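You operate a simulated robot arm through the tools that you are given. There is no shell and no other tool. Be economical: measure what you need, move in short steps, check, and stop when the job is done.

You run a simulated two-armed robot. Do the job below in one go: nothing can be reset, and whatever is moved stays where it is left.

JOB
Fetch the orange drying can and set it on the upper board of the cradle wall shelf. Then take the green polishing pad on the top of the tool trolley and put it away on the top of the dressing bench. Then shut the red bench drawer. Then fetch the sanding block and set it on the top of the tool trolley. Then open the blue bench drawer. Do these in the order given. Set down upright: orange drying can.

It is judged by the outcome, as a careful person would: the job done as asked, and still so three seconds after it is handed in. It fails if anything else is knocked over, pushed out of place, dropped, spilled or broken.

ROBOT AND FRAMES
Two 7-joint arms with fingered hands on one trunk, on a base that drives. Base frame: it is fixed to the floor where the robot stands at the start and does not move with it; the origin is under the middle of the robot, x ahead of it, y to its left, z up. Readings come in mm, rad, newtons and seconds.
The left shoulder is at the start at [60, 126, 1318], the right one opposite. With the tool pointing down near the work surface each hand reaches from about 100 to 680 mm from the robot's upright axis, wherever it stands, measured 20 degrees to its own side. Places, roughly: blue bench drawer [100, 700, 800]; green polishing pad (8x5x5 cm) [500, 300, 900]; orange drying can (6x6x8 cm) [500, 0, 900]; red bench drawer [-700, 600, 800]; sanding block (9x5x5 cm) [-2800, 900, 900]; top of the dressing bench [-3400, 800, 900]; top of the tool trolley [600, 200, 800]; upper board of the cradle wall shelf (22x62 cm) [720, -540, 1360]. Payload 2.5 kg a hand.
The tool frame of a hand sits at the grasp point between the pads (the TCP): z along the fingers, y along the line on which they close. The tips reach 30 mm beyond it. The gripper opens to 104 mm. The gripper's body begins 35 mm behind the TCP. The gripper is a hand of 5 fingers: y runs from the thumb to the fingers, the wrist lies at [-15, -104, -178] in the tool frame, and closing takes about 1.5 s.
Orientation is told as [roll, pitch, yaw] about the base's x, y, z axes, in that order, counted from this pose: with the fingers straight down and the wrist toward the robot, the tool's x, y and z point along [0, 1, 0], [1, 0, 0] and [0, 0, -1] of the base frame.

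CONTROLS
- The arms move only by the tool servo_tool. It takes "left_moves", "right_moves" or both (then of equal length, played together; a hand with none holds still); each is a list that holds one entry, the list of rows, each a list of 6 numbers: the shift along the tool's x, y, z in m, then the turn, a rotation vector about the tool's x, y, z in rad. In form: [[[x, y, z, ax, ay, az], ...]]. A call has 1 to 8 rows; each row is the pose to reach, as a shift and turn from the pose commanded when the call began, along the tool's axes at that moment. "left_gripper" and "right_gripper" are, for a hand that has rows, the opening, from 0 (shut) to 1 (fully open), set as the call begins (left out, the last holds). Each row takes 0.2 s and may step no farther than 50 mm and 0.15 rad from the row before; otherwise, or with a gripper value out of range, the whole call is refused. Where a pose cannot be reached the arm comes as near as it can. A force on the tool above 40 N (or 10 N above the force at the start of the call, whichever is more), or a blocked arm, ends the call early, and 0.2 s more pass. Each finger travels about 153 mm/s and halts on what it meets, pressing with about 23 N; the grip force reading is that of the motor and also rises with nothing between the fingers. The clock runs only during rows and for 0.2 s after the last one: add rows that repeat a pose to give the fingers time. The reply holds the time, the measured pose of the TCP, the force on the tool along the base axes, the opening and the grip force, in the units named above and with some noise, with the torque about the TCP (base axes, N m) and any sound that the robot's microphone picked up.
- Cameras (640 x 400 px; columns grow to the right, rows downward): "scene" is now at [115.1, 26.3, 1604.9]; the picture's right is [0.33, -0.94, 0.00], its down [0.26, 0.09, -0.96] and it looks along [0.91, 0.32, 0.28] (base axes); focal length 214 px, centre (320, 200). "left" rides on the left gripper at [-80, -78, -141] in its tool frame; the picture's right is [-0.78, -0.30, 0.56], its down [0.53, -0.78, 0.33] and it looks along [0.33, 0.56, 0.76] (tool axes); focal length 247 px, centre (320, 200). "right" rides on the right gripper at [80, -77, -141] in its tool frame; the picture's right is [-0.78, 0.30, -0.56], its down [-0.53, -0.78, 0.33] and it looks along [-0.33, 0.56, 0.76] (tool axes); focal length 247 px, centre (320, 200). There is no depth. A picture from a camera that has moved, and an enlarged one, comes with that camera's place and axes in the base frame and with its lens.
- get_image(camera): a new picture of that camera. It takes no simulated time.
- move_column(by): slides the trunk up (or, below 0, down) by that many mm; the arms and the scene camera ride with it, the base frame stays. It gives what a move gives, with no picture.
- base_move(legs): drives the robot by 1 to 6 legs, each [ahead, left, turn to the left] in mm, mm and rad, along the robot's own axes; the way and the turn of a leg run together, so that a leg with both is an arc; at most 1500 mm and 3.142 rad a leg. The arms and the cameras ride along, it lands a little off, and it stops where it bumps. It gives what a move gives.
- move_fingers(index, middle, ring, little, thumb_bend, thumb_turn, hand): sets how far each is bent, from 0 (flat) to 1 (curled in); at 0.3 the hand is open as for a grip, at 0.7 the pads meet at the TCP. One left out holds its place. A second passes; each finger stops where it meets its share of the squeeze, and holds until it gets a number again. A gripper value or a shape takes the hand back. It gives what a move gives, with no picture; readings hold the bend of each and the force on index, middle, ring, little, thumb and palm. thumb_turn goes from beside the hand (0) to across from the fingers (1), as for a grip.
- set_grasp(shape, hand): the hand has 5 fingers and takes this shape, open, in about a second: jaw (thumb against the fingers, like two jaws); tri (thumb and two fingers); tip (a fingertip pinch); poke (one finger out to press); point (the index stretched); flat (the hand flat); cup (the hand cupped); fist (a fist). The gripper value then closes the fingers along that shape, each until it touches; the sizes above hold for jaw. It gives what a move gives, with no picture.
- aim_head(pan, tilt): turns the head with the scene camera to pan (to the left, within 1.501 rad either way) and tilt (down, from -0.506 to 1.204), counted from straight ahead of the robot. It gives what a move gives.
- inspect(camera, box): a new picture of the part [left, top, right, bottom] of that camera's present view, enlarged. It takes no simulated time.
- job_done(): hands the job in; it is judged then, once.

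Go step by step. Nothing tells you exact positions but the pictures and the camera data: compare them with the known pose of the tool, close in by small moves and look again before you grip or let go. The budget is 165 turns and 130 pictures, counting those below and the enlarged ones. Unless the task says otherwise, let go and move clear before handing in.

The tools are called after "Request:" as name(argument=value, ...) on one line, values as JSON. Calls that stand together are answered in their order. servo_tool: Moves the arms, as the interface text tells. Its arguments: {"type":"object","properties":{"left_moves":{"type":"array","items":{"type":"array","items":{"type":"array","items":{"type":"number"}}}},"left_gripper":{"type":"number"},"right_moves":{"type":"array","items":{"type":"array","items":{"type":"array","items":{"type":"number"}}}},"right_gripper":{"type":"number"}},"required":[]} The other tools are called the same way: move_column (by) slides the trunk up or down; set_grasp (shape, hand) gives the hand a shape; move_fingers (index, middle, ring, little, thumb_bend, thumb_turn, hand) moves the fingers one by one; base_move (legs) drives the base; aim_head (pan, tilt) turns the head that bears the scene camera; get_image (camera) takes a picture; inspect (camera, box) takes an enlarged picture of a part of a camera's view; job_done () hands the job in.

At the start:

```text
t: 0.0
left_ee_pos: [276.1, 535.6, 1442.2]
left_ee_rot: [-0.41, 0.019, 0.038]
left_ft_force: [0.2, -0.8, 0.7]
left_wrist_torque: [0.01, -0.03, -0.02]
left_grip_width: 104.0
left_grasp_force: 0.1
left_shape: jaw
left_bend: [0.3, 0.3, 0.3, 0.3, 0.3, 0.98]
left_finger forces: [0.0, 0.1, 0.0, 0.0, 0.0, 0.0]
right_ee_pos: [381.6, 57.9, 1556.3]
right_ee_rot: [0.0, 0.01, 0.002]
right_ft_force: [-0.5, -0.2, -0.8]
right_wrist_torque: [-0.01, 0.0, 0.01]
right_grip_width: 103.6
right_grasp_force: 0.2
right_shape: jaw
right_bend: [0.3, 0.3, 0.3, 0.3, 0.3, 0.98]
right_finger forces: [0.1, 0.0, 0.0, 0.0, 0.1, 0.0]
trunk travel left (down, up): [-713.0, 227.0]
robot x, y, heading: [-0.9, -0.3, -0.0]
head pan, tilt: [1.499, 1.201]
```

scene: 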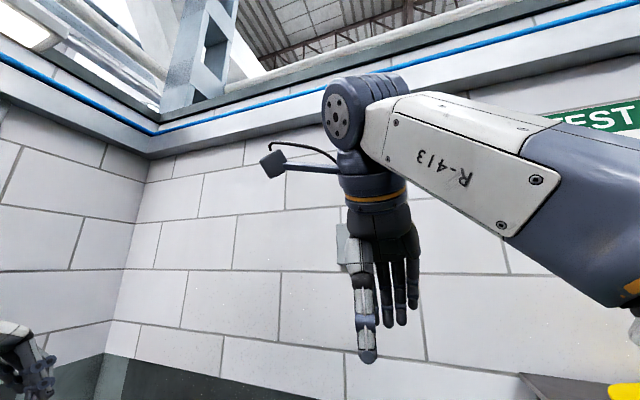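
right: 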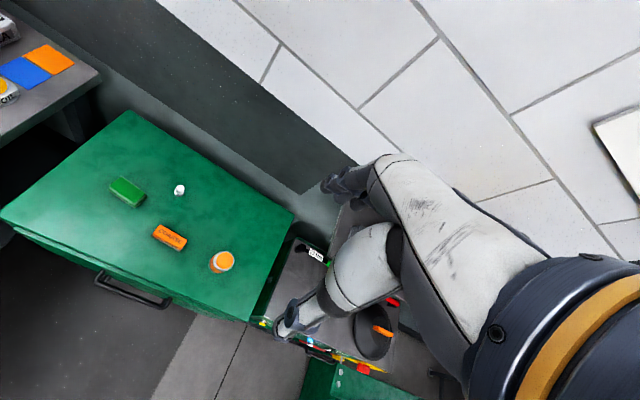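
left: 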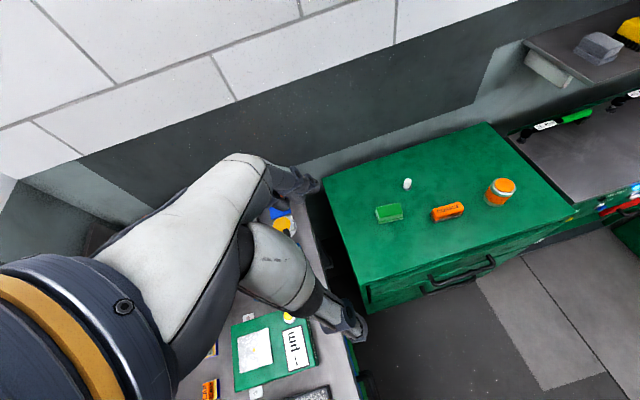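

I see a green trolley top with a pad, an orange block and the orange can. I'll aim the head down at the trolley for a good view.

Request:
aim_head(pan=0.2, tilt=0.8)

Request:
get_image(camera="scene")

```text
t: 1.5
left_ee_pos: [276.6, 534.9, 1440.8]
left_ee_rot: [-0.412, 0.021, 0.039]
left_ft_force: [-0.1, -0.3, 0.3]
left_wrist_torque: [0.01, 0.0, 0.01]
left_grip_width: 104.1
left_grasp_force: 0.0
left_shape: jaw
left_bend: [0.3, 0.3, 0.3, 0.3, 0.3, 0.98]
left_finger forces: [0.0, 0.0, 0.0, 0.1, 0.0, 0.0]
right_ee_pos: [385.1, 59.4, 1551.8]
right_ee_rot: [-0.003, 0.021, -0.001]
right_ft_force: [0.3, 0.0, 0.6]
right_wrist_torque: [-0.02, -0.01, 0.03]
right_grip_width: 103.7
right_grasp_force: 0.1
right_shape: jaw
right_bend: [0.3, 0.3, 0.3, 0.3, 0.3, 0.98]
right_finger forces: [0.1, 0.0, 0.1, 0.1, 0.1, 0.0]
trunk travel left (down, up): [-713.0, 227.0]
robot x, y, heading: [2.4, -1.9, -0.001]
head pan, tilt: [0.201, 0.799]
```

```text
126 pictures are left
camera scene: at [129.4, 11.7, 1530.5], right [0.13, -0.99, 0.0], down [-0.51, -0.07, -0.85], along [0.85, 0.11, -0.52], focal length 214 px, centre (320, 200)
```

scene: 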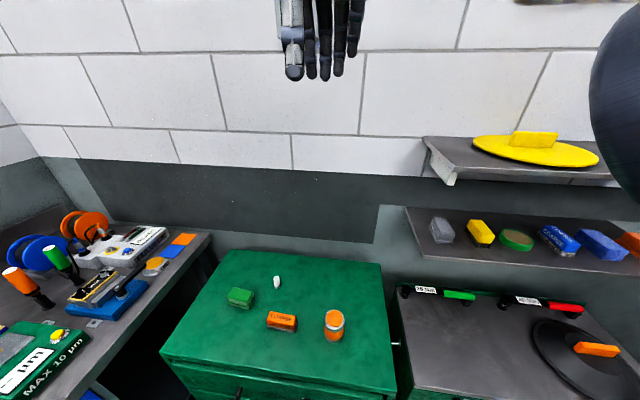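

The can is near [485, 18], on a trolley top at about z=850. Now I'll look right at the wall shelf.

Request:
aim_head(pan=-0.6, tilt=0.5)

Request:
get_image(camera="scene")

```text
t: 2.6
left_ee_pos: [277.0, 535.5, 1442.5]
left_ee_rot: [-0.412, 0.021, 0.04]
left_ft_force: [-0.9, 0.2, -0.1]
left_wrist_torque: [-0.01, -0.02, 0.05]
left_grip_width: 103.8
left_grasp_force: 0.0
left_shape: jaw
left_bend: [0.3, 0.3, 0.3, 0.3, 0.3, 0.98]
left_finger forces: [0.1, 0.0, 0.0, 0.0, 0.0, 0.0]
right_ee_pos: [382.6, 58.9, 1554.7]
right_ee_rot: [-0.001, 0.011, 0.002]
right_ft_force: [0.8, -0.4, -0.6]
right_wrist_torque: [0.02, -0.01, 0.01]
right_grip_width: 103.8
right_grasp_force: 0.1
right_shape: jaw
right_bend: [0.3, 0.3, 0.3, 0.3, 0.3, 0.98]
right_finger forces: [0.1, 0.0, 0.1, 0.0, 0.0, 0.0]
trunk travel left (down, up): [-713.0, 227.0]
robot x, y, heading: [0.2, 0.4, -0.002]
head pan, tilt: [-0.6, 0.499]
```

```text
125 pictures are left
camera scene: at [115.4, -51.6, 1534.7], right [-0.56, -0.83, 0.0], down [-0.4, 0.27, -0.88], along [0.72, -0.5, -0.48], focal length 214 px, centre (320, 200)
```

scene: 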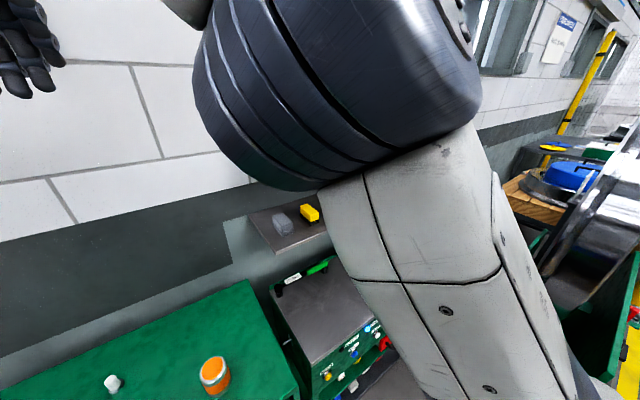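

The arm hides the shelf. I'll grasp the can first, bringing the right hand down above it.

Request:
servo_tool(right_moves=[[[-0.005, 0.013, 0.045, 0, 0, 0], [-0.01, 0.026, 0.09, 0, 0, 0], [-0.015, 0.039, 0.135, 0, 0, 0], [-0.02, 0.052, 0.18, 0, 0, 0], [-0.025, 0.065, 0.225, 0, 0, 0], [-0.03, 0.078, 0.27, 0, 0, 0], [-0.035, 0.091, 0.315, 0, 0, 0], [-0.04, 0.1, 0.36, 0, 0, 0]]], right_gripper=1)

Request:
get_image(camera="right")

```text
t: 4.4
left_ee_pos: [277.3, 535.5, 1441.3]
left_ee_rot: [-0.412, 0.02, 0.041]
left_ft_force: [1.0, -0.1, -0.6]
left_wrist_torque: [0.02, 0.01, 0.01]
left_grip_width: 103.7
left_grasp_force: 0.1
left_shape: jaw
left_bend: [0.3, 0.3, 0.3, 0.3, 0.3, 0.98]
left_finger forces: [0.0, 0.0, 0.0, 0.0, 0.1, 0.1]
right_ee_pos: [478.7, 19.4, 1194.7]
right_ee_rot: [0.0, 0.01, 0.003]
right_ft_force: [0.0, -0.5, -0.7]
right_wrist_torque: [0.02, 0.02, -0.01]
right_grip_width: 103.8
right_grasp_force: 0.1
right_shape: jaw
right_bend: [0.3, 0.3, 0.3, 0.3, 0.3, 0.98]
right_finger forces: [0.1, 0.0, 0.0, 0.1, 0.1, 0.0]
trunk travel left (down, up): [-713.0, 227.0]
robot x, y, heading: [0.5, 0.3, 0.001]
head pan, tilt: [-0.6, 0.499]
```

```text
124 pictures are left
camera right: at [400.6, 99.1, 1338.1], right [0.3, -0.78, 0.55], down [-0.78, -0.54, -0.32], along [0.55, -0.33, -0.77], focal length 247 px, centre (320, 200)
```

right: 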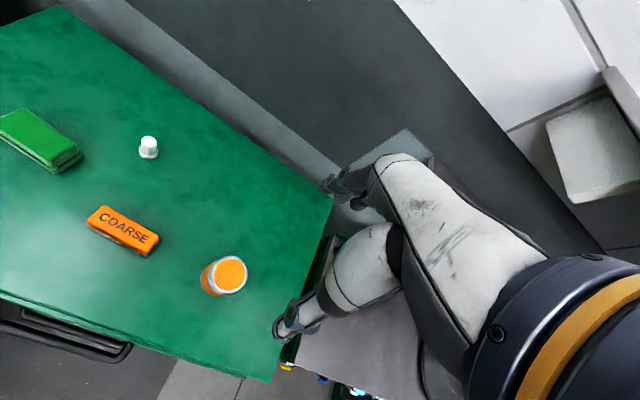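

The can is at about [479, 17.5], and the hand is nearly aligned. I'll descend part way and check.

Request:
servo_tool(right_moves=[[[-0.002, 0.001, 0.045, 0, 0, 0], [-0.002, 0.001, 0.09, 0, 0, 0], [-0.002, 0.001, 0.135, 0, 0, 0], [-0.002, 0.001, 0.18, 0, 0, 0], [-0.002, 0.001, 0.215, 0, 0, 0]]])

Request:
get_image(camera="right")

```text
t: 5.6
left_ee_pos: [277.3, 535.5, 1442.8]
left_ee_rot: [-0.412, 0.021, 0.038]
left_ft_force: [0.1, -0.2, 0.7]
left_wrist_torque: [0.01, 0.0, -0.03]
left_grip_width: 103.7
left_grasp_force: 0.2
left_shape: jaw
left_bend: [0.3, 0.3, 0.3, 0.3, 0.3, 0.98]
left_finger forces: [0.1, 0.1, 0.0, 0.1, 0.0, 0.0]
right_ee_pos: [477.1, 16.0, 979.1]
right_ee_rot: [0.0, 0.011, 0.001]
right_ft_force: [-0.1, 0.0, 0.0]
right_wrist_torque: [-0.05, -0.01, -0.02]
right_grip_width: 103.9
right_grasp_force: 0.1
right_shape: jaw
right_bend: [0.3, 0.3, 0.3, 0.3, 0.3, 0.98]
right_finger forces: [0.1, 0.1, 0.0, 0.0, 0.0, 0.1]
trunk travel left (down, up): [-713.0, 227.0]
robot x, y, heading: [-0.3, -1.3, 0.001]
head pan, tilt: [-0.6, 0.499]
```

```text
123 pictures are left
camera right: at [399.1, 96.2, 1122.0], right [0.3, -0.78, 0.55], down [-0.78, -0.54, -0.32], along [0.55, -0.33, -0.77], focal length 247 px, centre (320, 200)
```

right: 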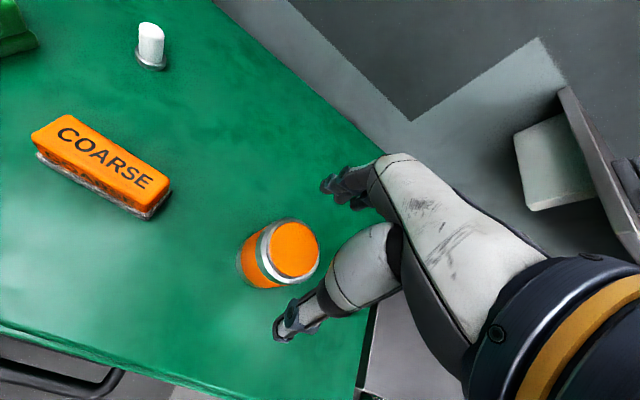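

The can top is at about [479.5, 17, 923]. I'll descend to TCP z≈898 and close.

Request:
servo_tool(right_moves=[[[0.001, 0.002, 0.04, 0, 0, 0], [0.001, 0.002, 0.08, 0, 0, 0]]])

Request:
get_image(camera="right")

```text
t: 6.2
left_ee_pos: [277.4, 534.3, 1441.3]
left_ee_rot: [-0.413, 0.021, 0.038]
left_ft_force: [-0.6, 0.1, 0.0]
left_wrist_torque: [-0.04, 0.01, -0.01]
left_grip_width: 103.8
left_grasp_force: 0.1
left_shape: jaw
left_bend: [0.3, 0.3, 0.3, 0.3, 0.3, 0.98]
left_finger forces: [0.0, 0.1, 0.0, 0.0, 0.0, 0.1]
right_ee_pos: [477.1, 17.3, 899.9]
right_ee_rot: [0.0, 0.01, 0.001]
right_ft_force: [0.1, 0.2, -0.5]
right_wrist_torque: [0.03, 0.02, -0.03]
right_grip_width: 103.7
right_grasp_force: 0.1
right_shape: jaw
right_bend: [0.3, 0.3, 0.3, 0.3, 0.3, 0.98]
right_finger forces: [0.0, 0.0, 0.1, 0.0, 0.1, 0.0]
trunk travel left (down, up): [-713.0, 227.0]
robot x, y, heading: [-0.1, -0.3, -0.0]
head pan, tilt: [-0.6, 0.499]
```

```text
122 pictures are left
camera right: at [399.9, 97.6, 1042.5], right [0.3, -0.78, 0.55], down [-0.78, -0.54, -0.32], along [0.55, -0.33, -0.77], focal length 247 px, centre (320, 200)
```

right: 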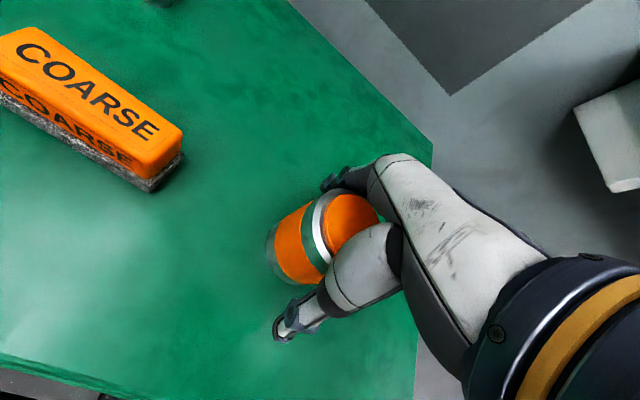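

The can sits between thumb and fingers, so I'll close.

Request:
servo_tool(right_moves=[[[0, 0, 0, 0, 0, 0], [0, 0, 0, 0, 0, 0], [0, 0, 0, 0, 0, 0], [0, 0, 0, 0, 0, 0], [0, 0, 0, 0, 0, 0], [0, 0, 0, 0, 0, 0], [0, 0, 0, 0, 0, 0]]], right_gripper=0)

Request:
get_image(camera="right")

```text
t: 7.8
left_ee_pos: [276.6, 535.3, 1441.5]
left_ee_rot: [-0.411, 0.02, 0.038]
left_ft_force: [-0.4, 0.3, -0.5]
left_wrist_torque: [0.01, 0.01, 0.0]
left_grip_width: 103.8
left_grasp_force: 0.1
left_shape: jaw
left_bend: [0.3, 0.3, 0.3, 0.3, 0.3, 0.98]
left_finger forces: [0.1, 0.0, 0.1, 0.0, 0.0, 0.0]
right_ee_pos: [476.0, 17.9, 899.2]
right_ee_rot: [-0.001, 0.01, 0.003]
right_ft_force: [0.4, -0.6, -0.1]
right_wrist_torque: [-0.04, 0.06, -0.02]
right_grip_width: 52.0
right_grasp_force: 22.4
right_shape: jaw
right_bend: [0.74, 0.43, 0.45, 0.43, 0.72, 1.0]
right_finger forces: [12.8, 6.5, 0.0, 0.1, 19.7, 0.0]
trunk travel left (down, up): [-713.0, 227.0]
robot x, y, heading: [-1.2, 2.1, 0.004]
head pan, tilt: [-0.6, 0.499]
```

```text
121 pictures are left
camera right: at [399.9, 97.6, 1042.6], right [0.3, -0.78, 0.55], down [-0.78, -0.54, -0.32], along [0.55, -0.33, -0.77], focal length 247 px, centre (320, 200)
```

right: 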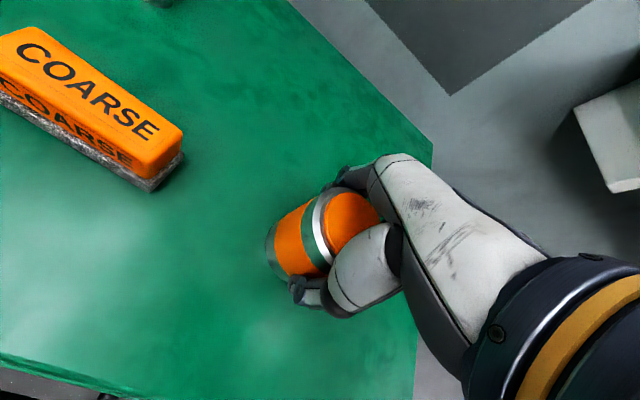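

It's gripped. I'll lift and verify.

Request:
servo_tool(right_moves=[[[0, 0, -0.03, 0, 0, 0], [0, 0, -0.07, 0, 0, 0], [0, 0, -0.11, 0, 0, 0], [0, 0, -0.15, 0, 0, 0]]])

Request:
get_image(camera="right")

```text
t: 8.8
left_ee_pos: [276.5, 536.0, 1440.9]
left_ee_rot: [-0.413, 0.021, 0.038]
left_ft_force: [-0.2, 0.7, -0.3]
left_wrist_torque: [0.0, 0.03, 0.01]
left_grip_width: 103.8
left_grasp_force: 0.1
left_shape: jaw
left_bend: [0.3, 0.3, 0.3, 0.3, 0.3, 0.98]
left_finger forces: [0.1, 0.0, 0.0, 0.0, 0.0, 0.0]
right_ee_pos: [477.2, 16.7, 1050.0]
right_ee_rot: [-0.002, 0.012, 0.0]
right_ft_force: [1.1, -0.6, -2.1]
right_wrist_torque: [0.02, 0.02, -0.02]
right_grip_width: 51.8
right_grasp_force: 23.2
right_shape: jaw
right_bend: [0.74, 0.43, 0.45, 0.43, 0.72, 1.0]
right_finger forces: [12.9, 6.5, 0.1, 0.0, 19.7, 0.0]
trunk travel left (down, up): [-713.0, 227.0]
robot x, y, heading: [1.6, -1.7, -0.004]
head pan, tilt: [-0.6, 0.499]
```

```text
120 pictures are left
camera right: at [400.6, 97.3, 1192.8], right [0.3, -0.77, 0.55], down [-0.78, -0.54, -0.32], along [0.55, -0.33, -0.77], focal length 247 px, centre (320, 200)
```

right: 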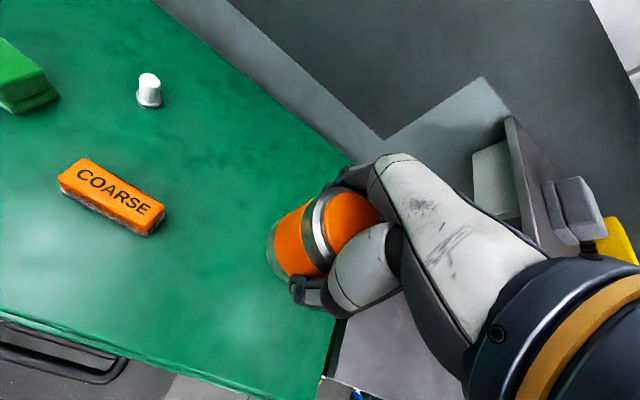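

The can is held. I'll raise the trunk and look at the shelf.

Request:
move_column(by=225)

Request:
aim_head(pan=-0.5, tilt=0.7)

Request:
get_image(camera="scene")

```text
t: 11.2
left_ee_pos: [277.8, 536.2, 1665.9]
left_ee_rot: [-0.413, 0.019, 0.038]
left_ft_force: [0.6, 1.1, 0.5]
left_wrist_torque: [0.0, 0.02, -0.01]
left_grip_width: 103.7
left_grasp_force: 0.0
left_shape: jaw
left_bend: [0.3, 0.3, 0.3, 0.3, 0.3, 0.98]
left_finger forces: [0.0, 0.1, 0.0, 0.0, 0.1, 0.1]
right_ee_pos: [479.1, 17.6, 1274.2]
right_ee_rot: [0.001, 0.011, 0.001]
right_ft_force: [-0.4, -0.2, -1.9]
right_wrist_torque: [0.02, 0.01, -0.04]
right_grip_width: 51.8
right_grasp_force: 23.4
right_shape: jaw
right_bend: [0.74, 0.43, 0.45, 0.43, 0.72, 1.0]
right_finger forces: [12.9, 6.5, 0.0, 0.0, 19.5, 0.0]
trunk travel left (down, up): [-938.0, 2.0]
robot x, y, heading: [-1.1, 1.7, -0.005]
head pan, tilt: [-0.6, 0.499]
```

```text
t: 11.9
left_ee_pos: [276.6, 536.3, 1667.3]
left_ee_rot: [-0.412, 0.021, 0.038]
left_ft_force: [-0.1, 0.4, -0.3]
left_wrist_torque: [-0.02, -0.03, 0.0]
left_grip_width: 103.9
left_grasp_force: 0.1
left_shape: jaw
left_bend: [0.3, 0.3, 0.3, 0.3, 0.3, 0.98]
left_finger forces: [0.0, 0.1, 0.0, 0.0, 0.0, 0.1]
right_ee_pos: [478.2, 17.8, 1273.8]
right_ee_rot: [0.0, 0.01, 0.002]
right_ft_force: [-0.7, 0.0, -1.8]
right_wrist_torque: [0.05, 0.0, -0.01]
right_grip_width: 51.8
right_grasp_force: 22.3
right_shape: jaw
right_bend: [0.74, 0.43, 0.45, 0.43, 0.72, 1.0]
right_finger forces: [12.8, 6.6, 0.1, 0.0, 19.7, 0.0]
trunk travel left (down, up): [-938.0, 2.0]
robot x, y, heading: [-2.0, -1.5, -0.002]
head pan, tilt: [-0.499, 0.7]
```

```text
119 pictures are left
camera scene: at [115.0, -41.0, 1742.0], right [-0.48, -0.88, 0.0], down [-0.57, 0.31, -0.77], along [0.67, -0.37, -0.64], focal length 214 px, centre (320, 200)
```

scene: 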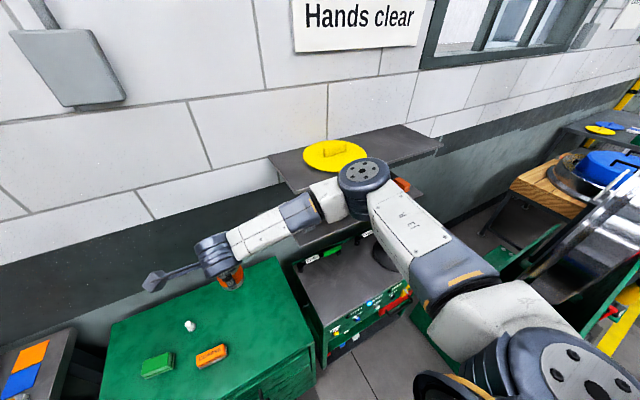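

The upper board's right part, about [690, -690], is free; the yellow disc fills the left. I'll check the floor on the right side before driving sideways.

Request:
aim_head(pan=-1.3, tilt=1.1)

Request:
get_image(camera="scene")

```text
t: 13.0
left_ee_pos: [277.1, 535.2, 1665.6]
left_ee_rot: [-0.412, 0.022, 0.039]
left_ft_force: [0.3, 0.0, 0.1]
left_wrist_torque: [-0.02, -0.02, 0.0]
left_grip_width: 103.6
left_grasp_force: 0.1
left_shape: jaw
left_bend: [0.3, 0.3, 0.3, 0.3, 0.3, 0.98]
left_finger forces: [0.0, 0.0, 0.0, 0.0, 0.0, 0.1]
right_ee_pos: [478.5, 17.3, 1273.6]
right_ee_rot: [0.001, 0.009, 0.002]
right_ft_force: [0.0, -0.9, -1.2]
right_wrist_torque: [0.0, 0.03, -0.01]
right_grip_width: 51.8
right_grasp_force: 23.3
right_shape: jaw
right_bend: [0.74, 0.43, 0.45, 0.43, 0.72, 1.0]
right_finger forces: [12.9, 6.6, 0.0, 0.0, 19.5, 0.0]
trunk travel left (down, up): [-938.0, 2.0]
robot x, y, heading: [0.9, 0.2, 0.001]
head pan, tilt: [-1.3, 1.1]
```

```text
118 pictures are left
camera scene: at [57.4, -61.2, 1712.0], right [-0.96, -0.27, 0.0], down [-0.24, 0.86, -0.45], along [0.12, -0.44, -0.89], focal length 214 px, centre (320, 200)
```

scene: 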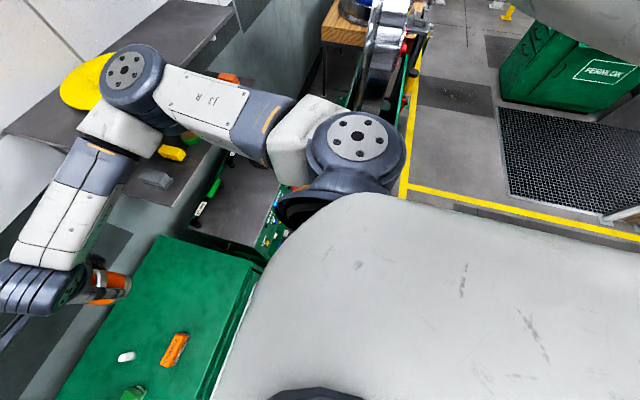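

The floor on the right is clear to about y=-1270. I'll drive 490 mm right, then lift the hand above board height.

Request:
base_move(legs=[[0, -490, 0]])

Request:
servo_tool(right_moves=[[[0, -0.01, -0.045, 0, 0, 0], [0, -0.02, -0.09, 0, 0, 0], [0, -0.02, -0.135, 0, 0, 0], [0, -0.02, -0.18, 0, 0, 0], [0, -0.02, -0.22, 0, 0, 0]]])

Request:
aim_head(pan=-0.1, tilt=0.7)

Request:
get_image(camera="scene")

Request:
get_image(camera="right")

```text
t: 15.9
left_ee_pos: [277.1, 47.6, 1666.0]
left_ee_rot: [-0.411, 0.021, 0.038]
left_ft_force: [0.1, 0.3, 0.4]
left_wrist_torque: [-0.01, 0.01, 0.0]
left_grip_width: 103.7
left_grasp_force: 0.1
left_shape: jaw
left_bend: [0.3, 0.3, 0.3, 0.3, 0.3, 0.98]
left_finger forces: [0.0, 0.0, 0.0, 0.0, 0.0, 0.1]
right_ee_pos: [478.3, -471.6, 1274.3]
right_ee_rot: [0.0, 0.01, 0.003]
right_ft_force: [0.2, -0.4, -2.0]
right_wrist_torque: [-0.02, -0.01, 0.01]
right_grip_width: 51.8
right_grasp_force: 22.9
right_shape: jaw
right_bend: [0.74, 0.43, 0.45, 0.43, 0.72, 1.0]
right_finger forces: [13.0, 6.6, 0.0, 0.1, 19.6, 0.0]
trunk travel left (down, up): [-938.0, 2.0]
robot x, y, heading: [-0.0, -490.7, -0.003]
head pan, tilt: [-1.3, 1.1]
```

```text
t: 17.1
left_ee_pos: [276.2, 46.8, 1666.7]
left_ee_rot: [-0.413, 0.021, 0.04]
left_ft_force: [0.1, -0.1, 0.0]
left_wrist_torque: [-0.03, 0.01, 0.0]
left_grip_width: 103.5
left_grasp_force: 0.2
left_shape: jaw
left_bend: [0.3, 0.3, 0.3, 0.3, 0.3, 0.98]
left_finger forces: [0.0, 0.1, 0.0, 0.1, 0.0, 0.0]
right_ee_pos: [459.1, -471.3, 1495.3]
right_ee_rot: [-0.001, 0.011, 0.001]
right_ft_force: [0.3, -0.9, -2.3]
right_wrist_torque: [-0.01, -0.01, 0.01]
right_grip_width: 51.7
right_grasp_force: 23.5
right_shape: jaw
right_bend: [0.74, 0.43, 0.45, 0.43, 0.72, 1.0]
right_finger forces: [12.8, 6.5, 0.0, 0.1, 19.5, 0.0]
trunk travel left (down, up): [-938.0, 2.0]
robot x, y, heading: [2.2, -488.7, 0.002]
head pan, tilt: [-1.3, 1.1]
```

```text
t: 18.5
left_ee_pos: [276.9, 46.3, 1666.3]
left_ee_rot: [-0.414, 0.02, 0.038]
left_ft_force: [0.2, 0.0, 0.8]
left_wrist_torque: [-0.01, -0.02, 0.02]
left_grip_width: 104.0
left_grasp_force: 0.0
left_shape: jaw
left_bend: [0.3, 0.3, 0.3, 0.3, 0.3, 0.98]
left_finger forces: [0.0, 0.0, 0.0, 0.0, 0.0, 0.0]
right_ee_pos: [460.7, -470.8, 1495.7]
right_ee_rot: [0.0, 0.011, 0.002]
right_ft_force: [1.0, 0.2, -2.4]
right_wrist_torque: [0.0, -0.01, 0.01]
right_grip_width: 51.5
right_grasp_force: 23.0
right_shape: jaw
right_bend: [0.74, 0.43, 0.45, 0.43, 0.72, 1.0]
right_finger forces: [12.9, 6.6, 0.0, 0.0, 19.5, 0.1]
trunk travel left (down, up): [-938.0, 2.0]
robot x, y, heading: [1.9, -487.7, 0.004]
head pan, tilt: [-0.099, 0.7]
```

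```text
117 pictures are left
camera scene: at [124.9, -497.6, 1742.0], right [-0.1, -0.99, 0.0], down [-0.64, 0.06, -0.76], along [0.76, -0.08, -0.64], focal length 214 px, centre (320, 200)
```

scene: 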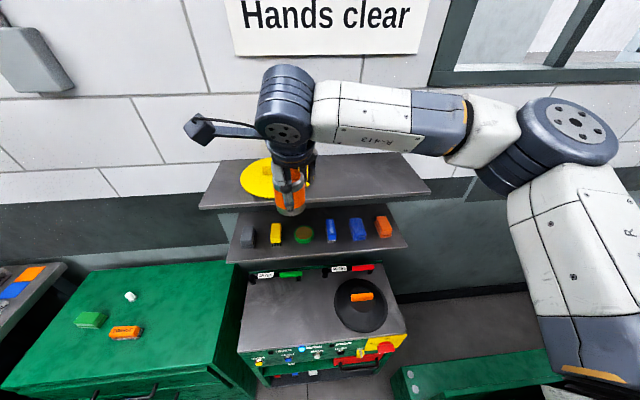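

```text
116 pictures are left
camera right: at [382.4, -391.2, 1638.1], right [0.3, -0.78, 0.55], down [-0.78, -0.54, -0.32], along [0.55, -0.33, -0.77], focal length 247 px, centre (320, 200)
```

right: 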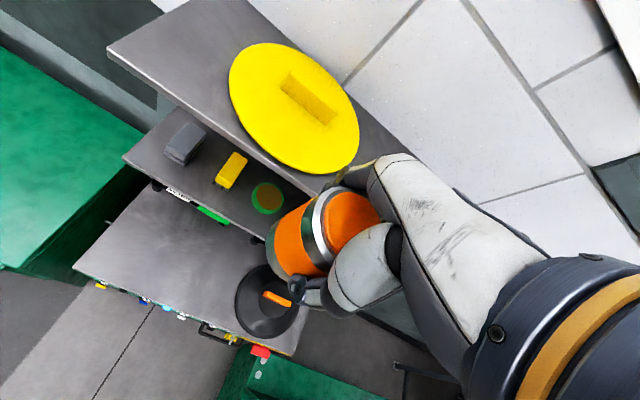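

The board spans about x 595–820, y -210 to -860, top z≈1358, with the right half clear. I'll move the hand sideways, then forward over [690, -690].

Request:
servo_tool(right_moves=[[[-0.045, 0, 0, 0, 0, 0], [-0.09, 0, 0, 0, 0, 0], [-0.135, 0, 0, 0, 0, 0], [-0.18, 0.01, 0, 0, 0, 0], [-0.215, 0.04, 0, 0, 0, 0], [-0.218, 0.085, 0, 0, 0, 0], [-0.218, 0.13, 0, 0, 0, 0], [-0.218, 0.175, 0, 0, 0, 0]]])

Request:
servo_tool(right_moves=[[[0, 0.03, 0, 0, 0, 0], [0, 0.055, 0, 0, 0, 0]]])

Request:
get_image(camera="right")

Request:
get_image(camera="scene")

```text
t: 20.3
left_ee_pos: [279.3, 47.3, 1665.7]
left_ee_rot: [-0.414, 0.023, 0.037]
left_ft_force: [0.7, -0.1, 0.2]
left_wrist_torque: [-0.04, 0.02, 0.03]
left_grip_width: 103.4
left_grasp_force: 0.1
left_shape: jaw
left_bend: [0.3, 0.3, 0.3, 0.3, 0.3, 0.98]
left_finger forces: [0.1, 0.0, 0.1, 0.0, 0.0, 0.1]
right_ee_pos: [638.4, -687.4, 1490.6]
right_ee_rot: [-0.003, 0.012, 0.003]
right_ft_force: [0.4, -0.9, -2.5]
right_wrist_torque: [-0.02, -0.01, 0.0]
right_grip_width: 51.2
right_grasp_force: 23.0
right_shape: jaw
right_bend: [0.74, 0.43, 0.45, 0.43, 0.72, 1.0]
right_finger forces: [13.0, 6.7, 0.1, 0.1, 19.5, 0.0]
trunk travel left (down, up): [-938.0, 2.0]
robot x, y, heading: [0.2, -485.9, -0.002]
head pan, tilt: [-0.099, 0.7]
```

```text
t: 20.9
left_ee_pos: [277.0, 46.0, 1666.0]
left_ee_rot: [-0.413, 0.021, 0.038]
left_ft_force: [0.0, -0.4, 1.0]
left_wrist_torque: [0.04, 0.0, 0.0]
left_grip_width: 103.5
left_grasp_force: 0.0
left_shape: jaw
left_bend: [0.3, 0.3, 0.3, 0.3, 0.3, 0.98]
left_finger forces: [0.1, 0.0, 0.1, 0.1, 0.0, 0.0]
right_ee_pos: [665.9, -688.9, 1491.4]
right_ee_rot: [-0.001, 0.01, 0.002]
right_ft_force: [-0.1, -0.3, -1.5]
right_wrist_torque: [0.03, 0.02, 0.03]
right_grip_width: 51.1
right_grasp_force: 23.3
right_shape: jaw
right_bend: [0.74, 0.43, 0.45, 0.43, 0.72, 1.0]
right_finger forces: [12.8, 6.7, 0.0, 0.1, 19.5, 0.1]
right hand out of reach, approached as far as the arm can: row 2
trunk travel left (down, up): [-938.0, 2.0]
robot x, y, heading: [-0.0, -486.4, -0.001]
head pan, tilt: [-0.099, 0.7]
```

```text
115 pictures are left
camera right: at [588.3, -608.6, 1634.7], right [0.3, -0.77, 0.55], down [-0.78, -0.54, -0.32], along [0.55, -0.33, -0.77], focal length 247 px, centre (320, 200)
```

right: 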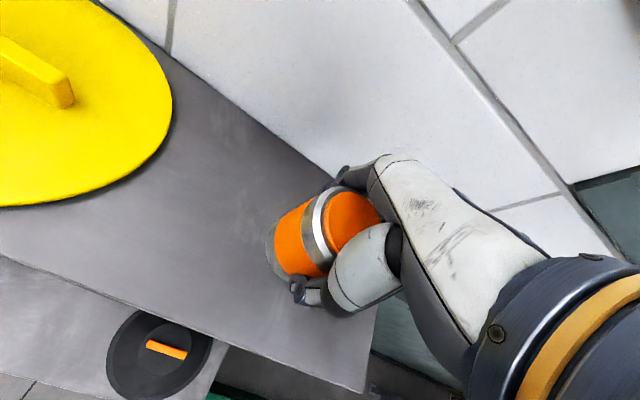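

```text
114 pictures are left
camera scene: at [124.6, -497.9, 1742.0], right [-0.1, -0.99, 0.0], down [-0.64, 0.06, -0.76], along [0.76, -0.08, -0.64], focal length 214 px, centre (320, 200)
```

scene: 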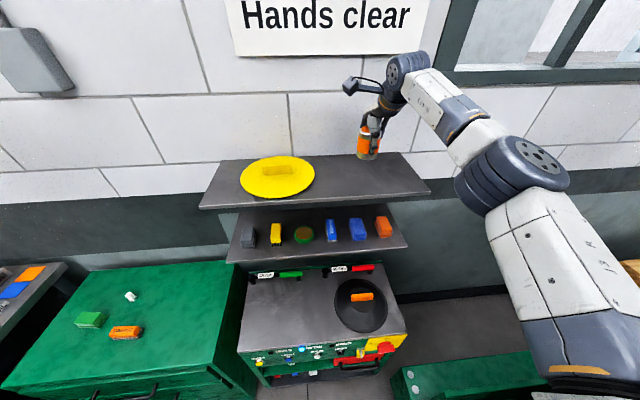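

The can is over the board at about [667, -688], 75 mm inside the front edge. I'll lower it to contact.

Request:
servo_tool(right_moves=[[[0, 0, 0.03, 0, 0, 0], [0, 0, 0.05, 0, 0, 0]]])

Request:
get_image(camera="scene")

Request:
get_image(camera="right")

```text
t: 21.5
left_ee_pos: [277.0, 46.0, 1667.6]
left_ee_rot: [-0.412, 0.021, 0.039]
left_ft_force: [-0.4, -0.4, -0.8]
left_wrist_torque: [-0.01, -0.03, -0.01]
left_grip_width: 103.7
left_grasp_force: 0.0
left_shape: jaw
left_bend: [0.3, 0.3, 0.3, 0.3, 0.3, 0.98]
left_finger forces: [0.0, 0.0, 0.1, 0.0, 0.1, 0.1]
right_ee_pos: [665.0, -689.7, 1442.0]
right_ee_rot: [0.0, 0.012, 0.0]
right_ft_force: [0.3, 0.4, -1.9]
right_wrist_torque: [-0.02, 0.01, 0.01]
right_grip_width: 51.3
right_grasp_force: 23.1
right_shape: jaw
right_bend: [0.74, 0.43, 0.45, 0.43, 0.72, 1.0]
right_finger forces: [12.9, 6.6, 0.0, 0.0, 19.4, 0.1]
trunk travel left (down, up): [-938.0, 2.0]
robot x, y, heading: [-0.1, -487.1, 0.0]
head pan, tilt: [-0.099, 0.7]
```

```text
113 pictures are left
camera scene: at [124.8, -498.0, 1742.0], right [-0.1, -0.99, 0.0], down [-0.64, 0.06, -0.76], along [0.76, -0.08, -0.64], focal length 214 px, centre (320, 200)
```

scene: 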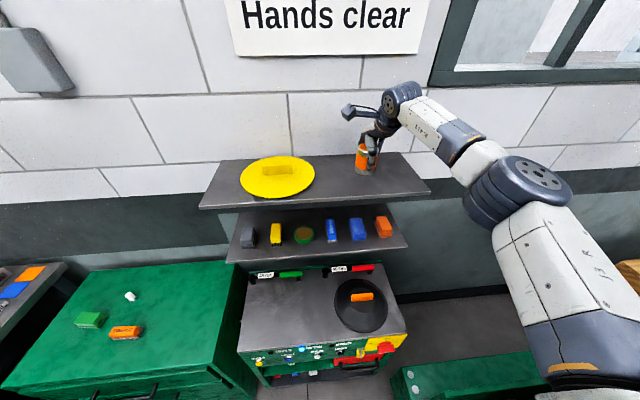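

```text
112 pictures are left
camera right: at [588.2, -609.6, 1584.7], right [0.3, -0.78, 0.55], down [-0.78, -0.54, -0.32], along [0.55, -0.33, -0.77], focal length 247 px, centre (320, 200)
```

right: 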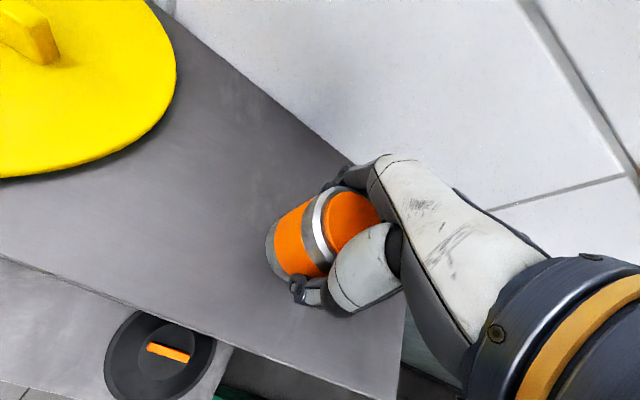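

Request:
servo_tool(right_moves=[[[0, 0, 0.008, 0, 0, 0], [0, 0, 0.016, 0, 0, 0], [0, 0, 0.02, 0, 0, 0]]])

Request:
servo_tool(right_moves=[[[0, 0, 0.003, 0, 0, 0], [0, 0, 0.005, 0, 0, 0]]])

Request:
inspect(camera="scene", box=[290, 70, 450, 220])

```text
t: 22.3
left_ee_pos: [277.0, 47.1, 1666.9]
left_ee_rot: [-0.411, 0.022, 0.037]
left_ft_force: [0.6, 0.3, 0.3]
left_wrist_torque: [-0.01, 0.0, -0.01]
left_grip_width: 103.7
left_grasp_force: 0.0
left_shape: jaw
left_bend: [0.3, 0.3, 0.3, 0.3, 0.3, 0.98]
left_finger forces: [0.0, 0.0, 0.0, 0.1, 0.1, 0.0]
right_ee_pos: [666.0, -689.4, 1421.9]
right_ee_rot: [-0.001, 0.012, 0.001]
right_ft_force: [0.5, -0.1, -2.3]
right_wrist_torque: [0.05, 0.01, 0.01]
right_grip_width: 51.5
right_grasp_force: 23.0
right_shape: jaw
right_bend: [0.74, 0.43, 0.45, 0.43, 0.72, 1.0]
right_finger forces: [12.9, 6.6, 0.0, 0.0, 19.4, 0.1]
trunk travel left (down, up): [-938.0, 2.0]
robot x, y, heading: [2.0, -484.9, 0.001]
head pan, tilt: [-0.099, 0.7]
```

```text
t: 22.9
left_ee_pos: [277.6, 46.1, 1666.2]
left_ee_rot: [-0.412, 0.021, 0.037]
left_ft_force: [-0.5, 0.5, 0.0]
left_wrist_torque: [0.02, -0.03, 0.01]
left_grip_width: 103.9
left_grasp_force: 0.0
left_shape: jaw
left_bend: [0.3, 0.3, 0.3, 0.3, 0.3, 0.98]
left_finger forces: [0.0, 0.0, 0.0, 0.1, 0.0, 0.1]
right_ee_pos: [665.7, -689.2, 1416.7]
right_ee_rot: [-0.001, 0.011, 0.002]
right_ft_force: [0.7, 1.7, -1.5]
right_wrist_torque: [0.0, 0.05, -0.03]
right_grip_width: 51.3
right_grasp_force: 22.9
right_shape: jaw
right_bend: [0.74, 0.43, 0.45, 0.43, 0.72, 1.0]
right_finger forces: [13.0, 6.6, 0.1, 0.0, 19.5, 0.0]
trunk travel left (down, up): [-938.0, 2.0]
robot x, y, heading: [2.3, -490.7, 0.001]
head pan, tilt: [-0.099, 0.7]
```

```text
2.67 times, centred on (370, 145) of scene
camera zoom: at [125.1, -497.6, 1742.0], right [-0.1, -0.99, 0.0], down [-0.64, 0.06, -0.76], along [0.76, -0.08, -0.64], focal length 572 px, centre (187, 347)
```

zoom: 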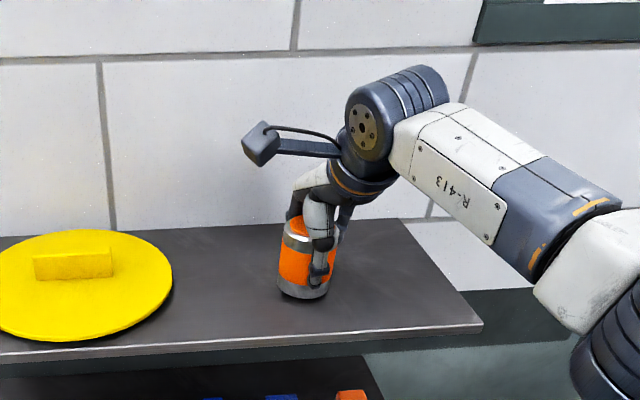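

Request:
servo_tool(right_moves=[[[0, 0, 0.002, 0, 0, 0], [0, 0, 0.004, 0, 0, 0]]])

Request:
servo_tool(right_moves=[[[0, 0, 0.002, 0, 0, 0], [0, 0, 0.003, 0, 0, 0]]])

```text
t: 23.5
left_ee_pos: [276.8, 47.0, 1665.7]
left_ee_rot: [-0.412, 0.021, 0.038]
left_ft_force: [-0.2, 0.6, 0.0]
left_wrist_torque: [0.03, 0.01, 0.0]
left_grip_width: 103.6
left_grasp_force: 0.0
left_shape: jaw
left_bend: [0.3, 0.3, 0.3, 0.3, 0.3, 0.98]
left_finger forces: [0.0, 0.0, 0.1, 0.1, 0.0, 0.0]
right_ee_pos: [665.3, -689.1, 1412.6]
right_ee_rot: [-0.001, 0.012, 0.004]
right_ft_force: [0.1, 0.6, -1.7]
right_wrist_torque: [0.0, 0.0, -0.02]
right_grip_width: 51.3
right_grasp_force: 23.0
right_shape: jaw
right_bend: [0.74, 0.43, 0.45, 0.43, 0.72, 1.0]
right_finger forces: [12.9, 6.6, 0.0, 0.0, 19.4, 0.1]
trunk travel left (down, up): [-938.0, 2.0]
robot x, y, heading: [2.1, -492.5, -0.0]
head pan, tilt: [-0.099, 0.7]
```

```text
t: 24.1
left_ee_pos: [277.4, 46.8, 1666.7]
left_ee_rot: [-0.412, 0.021, 0.038]
left_ft_force: [0.4, 0.3, -0.6]
left_wrist_torque: [-0.01, -0.01, 0.0]
left_grip_width: 103.7
left_grasp_force: 0.1
left_shape: jaw
left_bend: [0.3, 0.3, 0.3, 0.3, 0.3, 0.98]
left_finger forces: [0.0, 0.0, 0.0, 0.0, 0.1, 0.1]
right_ee_pos: [666.0, -689.2, 1409.5]
right_ee_rot: [0.0, 0.011, 0.002]
right_ft_force: [0.6, 0.6, -1.2]
right_wrist_torque: [0.02, 0.02, -0.04]
right_grip_width: 51.2
right_grasp_force: 22.9
right_shape: jaw
right_bend: [0.74, 0.43, 0.45, 0.43, 0.72, 1.0]
right_finger forces: [12.9, 6.5, 0.1, 0.1, 19.4, 0.0]
trunk travel left (down, up): [-938.0, 2.0]
robot x, y, heading: [-0.8, -487.1, -0.002]
head pan, tilt: [-0.099, 0.7]
```

Request:
servo_tool(right_moves=[[[0, 0, 0.002, 0, 0, 0], [0, 0, 0.004, 0, 0, 0]]])

Request:
inspect(camera="scene", box=[320, 120, 420, 200])

```text
t: 24.7
left_ee_pos: [276.7, 47.2, 1666.4]
left_ee_rot: [-0.411, 0.021, 0.038]
left_ft_force: [-0.9, -0.2, -0.6]
left_wrist_torque: [0.02, -0.02, -0.02]
left_grip_width: 103.7
left_grasp_force: 0.0
left_shape: jaw
left_bend: [0.3, 0.3, 0.3, 0.3, 0.3, 0.98]
left_finger forces: [0.0, 0.0, 0.0, 0.0, 0.0, 0.0]
right_ee_pos: [665.3, -688.5, 1407.9]
right_ee_rot: [0.002, 0.006, 0.001]
right_ft_force: [0.9, -1.2, 5.9]
right_wrist_torque: [-0.03, -0.01, 0.01]
right_grip_width: 51.5
right_grasp_force: 22.8
right_shape: jaw
right_bend: [0.74, 0.43, 0.45, 0.43, 0.72, 1.0]
right_finger forces: [13.9, 7.4, 0.1, 0.0, 20.0, 0.1]
trunk travel left (down, up): [-938.0, 2.0]
robot x, y, heading: [1.7, -491.0, 0.0]
head pan, tilt: [-0.099, 0.7]
```

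```text
5.00 times, centred on (370, 160) of scene
camera zoom: at [124.0, -497.5, 1742.2], right [-0.1, -0.99, 0.0], down [-0.64, 0.06, -0.77], along [0.76, -0.08, -0.64], focal length 1072 px, centre (70, 400)
```

zoom: 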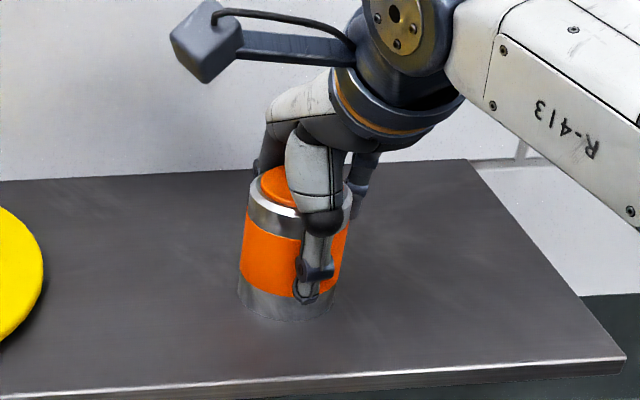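

Contact is made, so I'll open the fingers.

Request:
servo_tool(right_moves=[[[0, 0, 0, 0, 0, 0], [0, 0, 0, 0, 0, 0], [0, 0, 0, 0, 0, 0], [0, 0, 0, 0, 0, 0], [0, 0, 0, 0, 0, 0], [0, 0, 0, 0, 0, 0]]], right_gripper=1)

Request:
inspect(camera="scene", box=[320, 120, 420, 200])

Request:
get_image(camera="right")

```text
t: 26.1
left_ee_pos: [275.9, 46.4, 1666.4]
left_ee_rot: [-0.411, 0.02, 0.038]
left_ft_force: [0.0, -0.3, 0.1]
left_wrist_torque: [-0.01, -0.02, 0.02]
left_grip_width: 103.8
left_grasp_force: 0.0
left_shape: jaw
left_bend: [0.3, 0.3, 0.3, 0.3, 0.3, 0.98]
left_finger forces: [0.0, 0.0, 0.0, 0.0, 0.0, 0.0]
right_ee_pos: [664.8, -689.9, 1406.8]
right_ee_rot: [0.0, 0.01, 0.001]
right_ft_force: [0.8, -0.7, 0.0]
right_wrist_torque: [-0.02, 0.0, 0.01]
right_grip_width: 103.4
right_grasp_force: 0.0
right_shape: jaw
right_bend: [0.3, 0.3, 0.3, 0.3, 0.3, 0.98]
right_finger forces: [0.0, 0.1, 0.1, 0.0, 0.0, 0.0]
trunk travel left (down, up): [-938.0, 2.0]
robot x, y, heading: [0.4, -486.3, 0.0]
head pan, tilt: [-0.099, 0.7]
```

```text
5.00 times, centred on (370, 160) of scene
camera zoom: at [124.6, -497.5, 1742.0], right [-0.1, -0.99, 0.0], down [-0.64, 0.06, -0.76], along [0.76, -0.08, -0.64], focal length 1072 px, centre (70, 400)
```

zoom: 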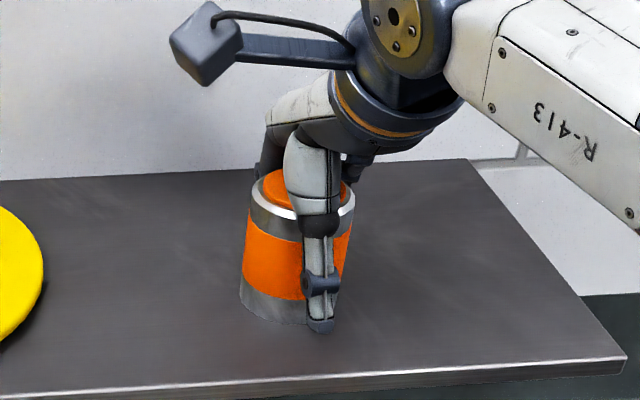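

```text
108 pictures are left
camera right: at [587.7, -608.7, 1549.6], right [0.3, -0.78, 0.55], down [-0.78, -0.54, -0.32], along [0.55, -0.33, -0.77], focal length 247 px, centre (320, 200)
```

right: 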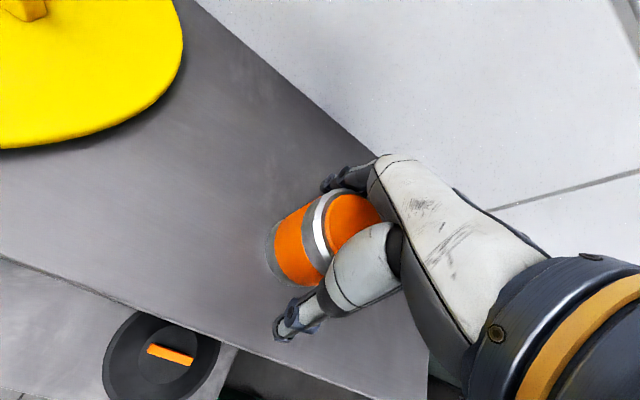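

Released; I'll lift straight up, then pull back.

Request:
servo_tool(right_moves=[[[0, 0, -0.03, 0, 0, 0], [0, 0, -0.06, 0, 0, 0], [0, -0.002, -0.085, 0, 0, 0], [0, -0.05, -0.085, 0, 0, 0], [0, -0.1, -0.085, 0, 0, 0], [0, -0.15, -0.085, 0, 0, 0], [0.02, -0.195, -0.085, 0, 0, 0], [0.06, -0.215, -0.085, 0, 0, 0]]])

Request:
inspect(camera="scene", box=[200, 60, 460, 230])

```text
t: 27.9
left_ee_pos: [277.4, 49.0, 1665.2]
left_ee_rot: [-0.415, 0.024, 0.041]
left_ft_force: [-0.3, -0.4, 0.7]
left_wrist_torque: [0.0, 0.01, -0.02]
left_grip_width: 103.8
left_grasp_force: 0.0
left_shape: jaw
left_bend: [0.3, 0.3, 0.3, 0.3, 0.3, 0.98]
left_finger forces: [0.0, 0.1, 0.2, 0.0, 0.0, 0.0]
right_ee_pos: [452.0, -626.6, 1494.3]
right_ee_rot: [-0.003, 0.01, -0.002]
right_ft_force: [0.2, 0.5, -0.3]
right_wrist_torque: [0.01, 0.05, -0.01]
right_grip_width: 103.9
right_grasp_force: 0.0
right_shape: jaw
right_bend: [0.3, 0.3, 0.3, 0.3, 0.3, 0.98]
right_finger forces: [0.0, 0.0, 0.1, 0.0, 0.0, 0.0]
trunk travel left (down, up): [-938.0, 2.0]
robot x, y, heading: [1.0, -487.5, -0.004]
head pan, tilt: [-0.099, 0.7]
```

```text
2.35 times, centred on (330, 145) of scene
camera zoom: at [125.5, -495.3, 1741.9], right [-0.1, -0.99, 0.0], down [-0.64, 0.06, -0.76], along [0.76, -0.08, -0.64], focal length 505 px, centre (296, 329)
```

zoom: 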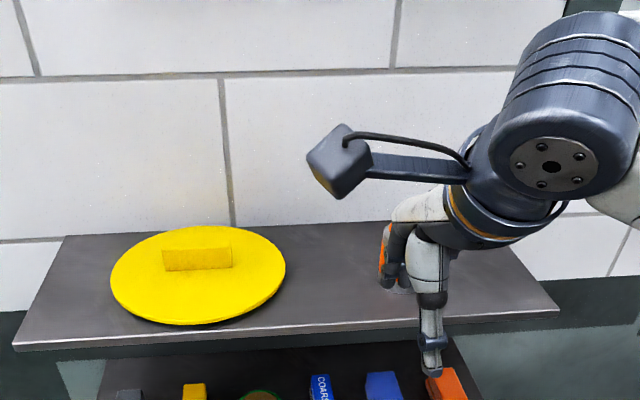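

The hand is clear. I'll drive back left to y≈80, lower the trunk, and look at the trolley and shelf.

Request:
base_move(legs=[[0, 560, 0]])

Request:
move_column(by=-225)

Request:
aim_head(pan=0.2, tilt=0.7)

Request:
get_image(camera="scene")

Request:
get_image(camera="left")

```text
t: 31.1
left_ee_pos: [277.7, 604.4, 1666.4]
left_ee_rot: [-0.414, 0.019, 0.037]
left_ft_force: [0.0, -0.1, -0.2]
left_wrist_torque: [0.0, 0.0, -0.01]
left_grip_width: 103.8
left_grasp_force: 0.1
left_shape: jaw
left_bend: [0.3, 0.3, 0.3, 0.3, 0.3, 0.98]
left_finger forces: [0.0, 0.0, 0.0, 0.0, 0.0, 0.0]
right_ee_pos: [451.0, -69.6, 1493.2]
right_ee_rot: [0.002, 0.011, 0.0]
right_ft_force: [-0.1, 0.0, 0.3]
right_wrist_torque: [0.01, 0.0, -0.01]
right_grip_width: 103.7
right_grasp_force: 0.0
right_shape: jaw
right_bend: [0.3, 0.3, 0.3, 0.3, 0.3, 0.98]
right_finger forces: [0.0, 0.0, 0.0, 0.1, 0.0, 0.0]
trunk travel left (down, up): [-938.0, 2.0]
robot x, y, heading: [-2.1, 71.8, -0.004]
head pan, tilt: [-0.099, 0.7]
```

```text
t: 33.5
left_ee_pos: [277.3, 604.5, 1441.2]
left_ee_rot: [-0.413, 0.021, 0.037]
left_ft_force: [0.3, -0.3, 0.2]
left_wrist_torque: [-0.03, 0.03, 0.0]
left_grip_width: 103.9
left_grasp_force: 0.0
left_shape: jaw
left_bend: [0.3, 0.3, 0.3, 0.3, 0.3, 0.98]
left_finger forces: [0.0, 0.1, 0.1, 0.0, 0.0, 0.0]
right_ee_pos: [452.1, -69.5, 1268.9]
right_ee_rot: [0.0, 0.01, -0.001]
right_ft_force: [-0.1, 1.0, -0.6]
right_wrist_torque: [0.0, -0.03, 0.03]
right_grip_width: 103.8
right_grasp_force: 0.1
right_shape: jaw
right_bend: [0.3, 0.3, 0.3, 0.3, 0.3, 0.98]
right_finger forces: [0.0, 0.0, 0.1, 0.1, 0.0, 0.1]
trunk travel left (down, up): [-713.0, 227.0]
robot x, y, heading: [0.1, 70.0, 0.001]
head pan, tilt: [-0.099, 0.7]
```

```text
t: 34.3
left_ee_pos: [279.0, 605.2, 1441.6]
left_ee_rot: [-0.412, 0.019, 0.038]
left_ft_force: [-0.5, -0.7, 0.5]
left_wrist_torque: [0.0, 0.03, 0.0]
left_grip_width: 103.6
left_grasp_force: 0.1
left_shape: jaw
left_bend: [0.3, 0.3, 0.3, 0.3, 0.3, 0.98]
left_finger forces: [0.1, 0.0, 0.1, 0.0, 0.0, 0.0]
right_ee_pos: [450.6, -68.6, 1268.2]
right_ee_rot: [0.001, 0.01, -0.001]
right_ft_force: [0.0, 0.0, 0.0]
right_wrist_torque: [0.01, -0.01, -0.03]
right_grip_width: 103.8
right_grasp_force: 0.1
right_shape: jaw
right_bend: [0.3, 0.3, 0.3, 0.3, 0.3, 0.98]
right_finger forces: [0.0, 0.1, 0.1, 0.0, 0.0, 0.1]
trunk travel left (down, up): [-713.0, 227.0]
robot x, y, heading: [-1.0, 69.9, -0.004]
head pan, tilt: [0.201, 0.7]
```

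```text
106 pictures are left
camera scene: at [123.8, 86.7, 1517.0], right [0.2, -0.98, 0.0], down [-0.63, -0.13, -0.76], along [0.75, 0.15, -0.64], focal length 214 px, centre (320, 200)
```

scene: 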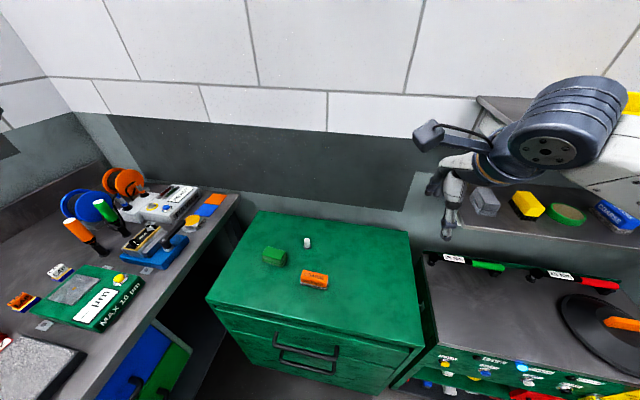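

```text
105 pictures are left
camera left: at [204.0, 586.6, 1605.0], right [-0.26, -0.94, -0.19], down [-0.8, 0.33, -0.5], along [0.54, 0.02, -0.84], focal length 247 px, centre (320, 200)
```

left: 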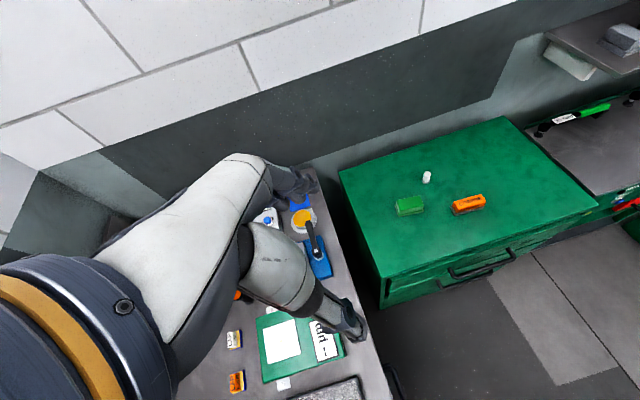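

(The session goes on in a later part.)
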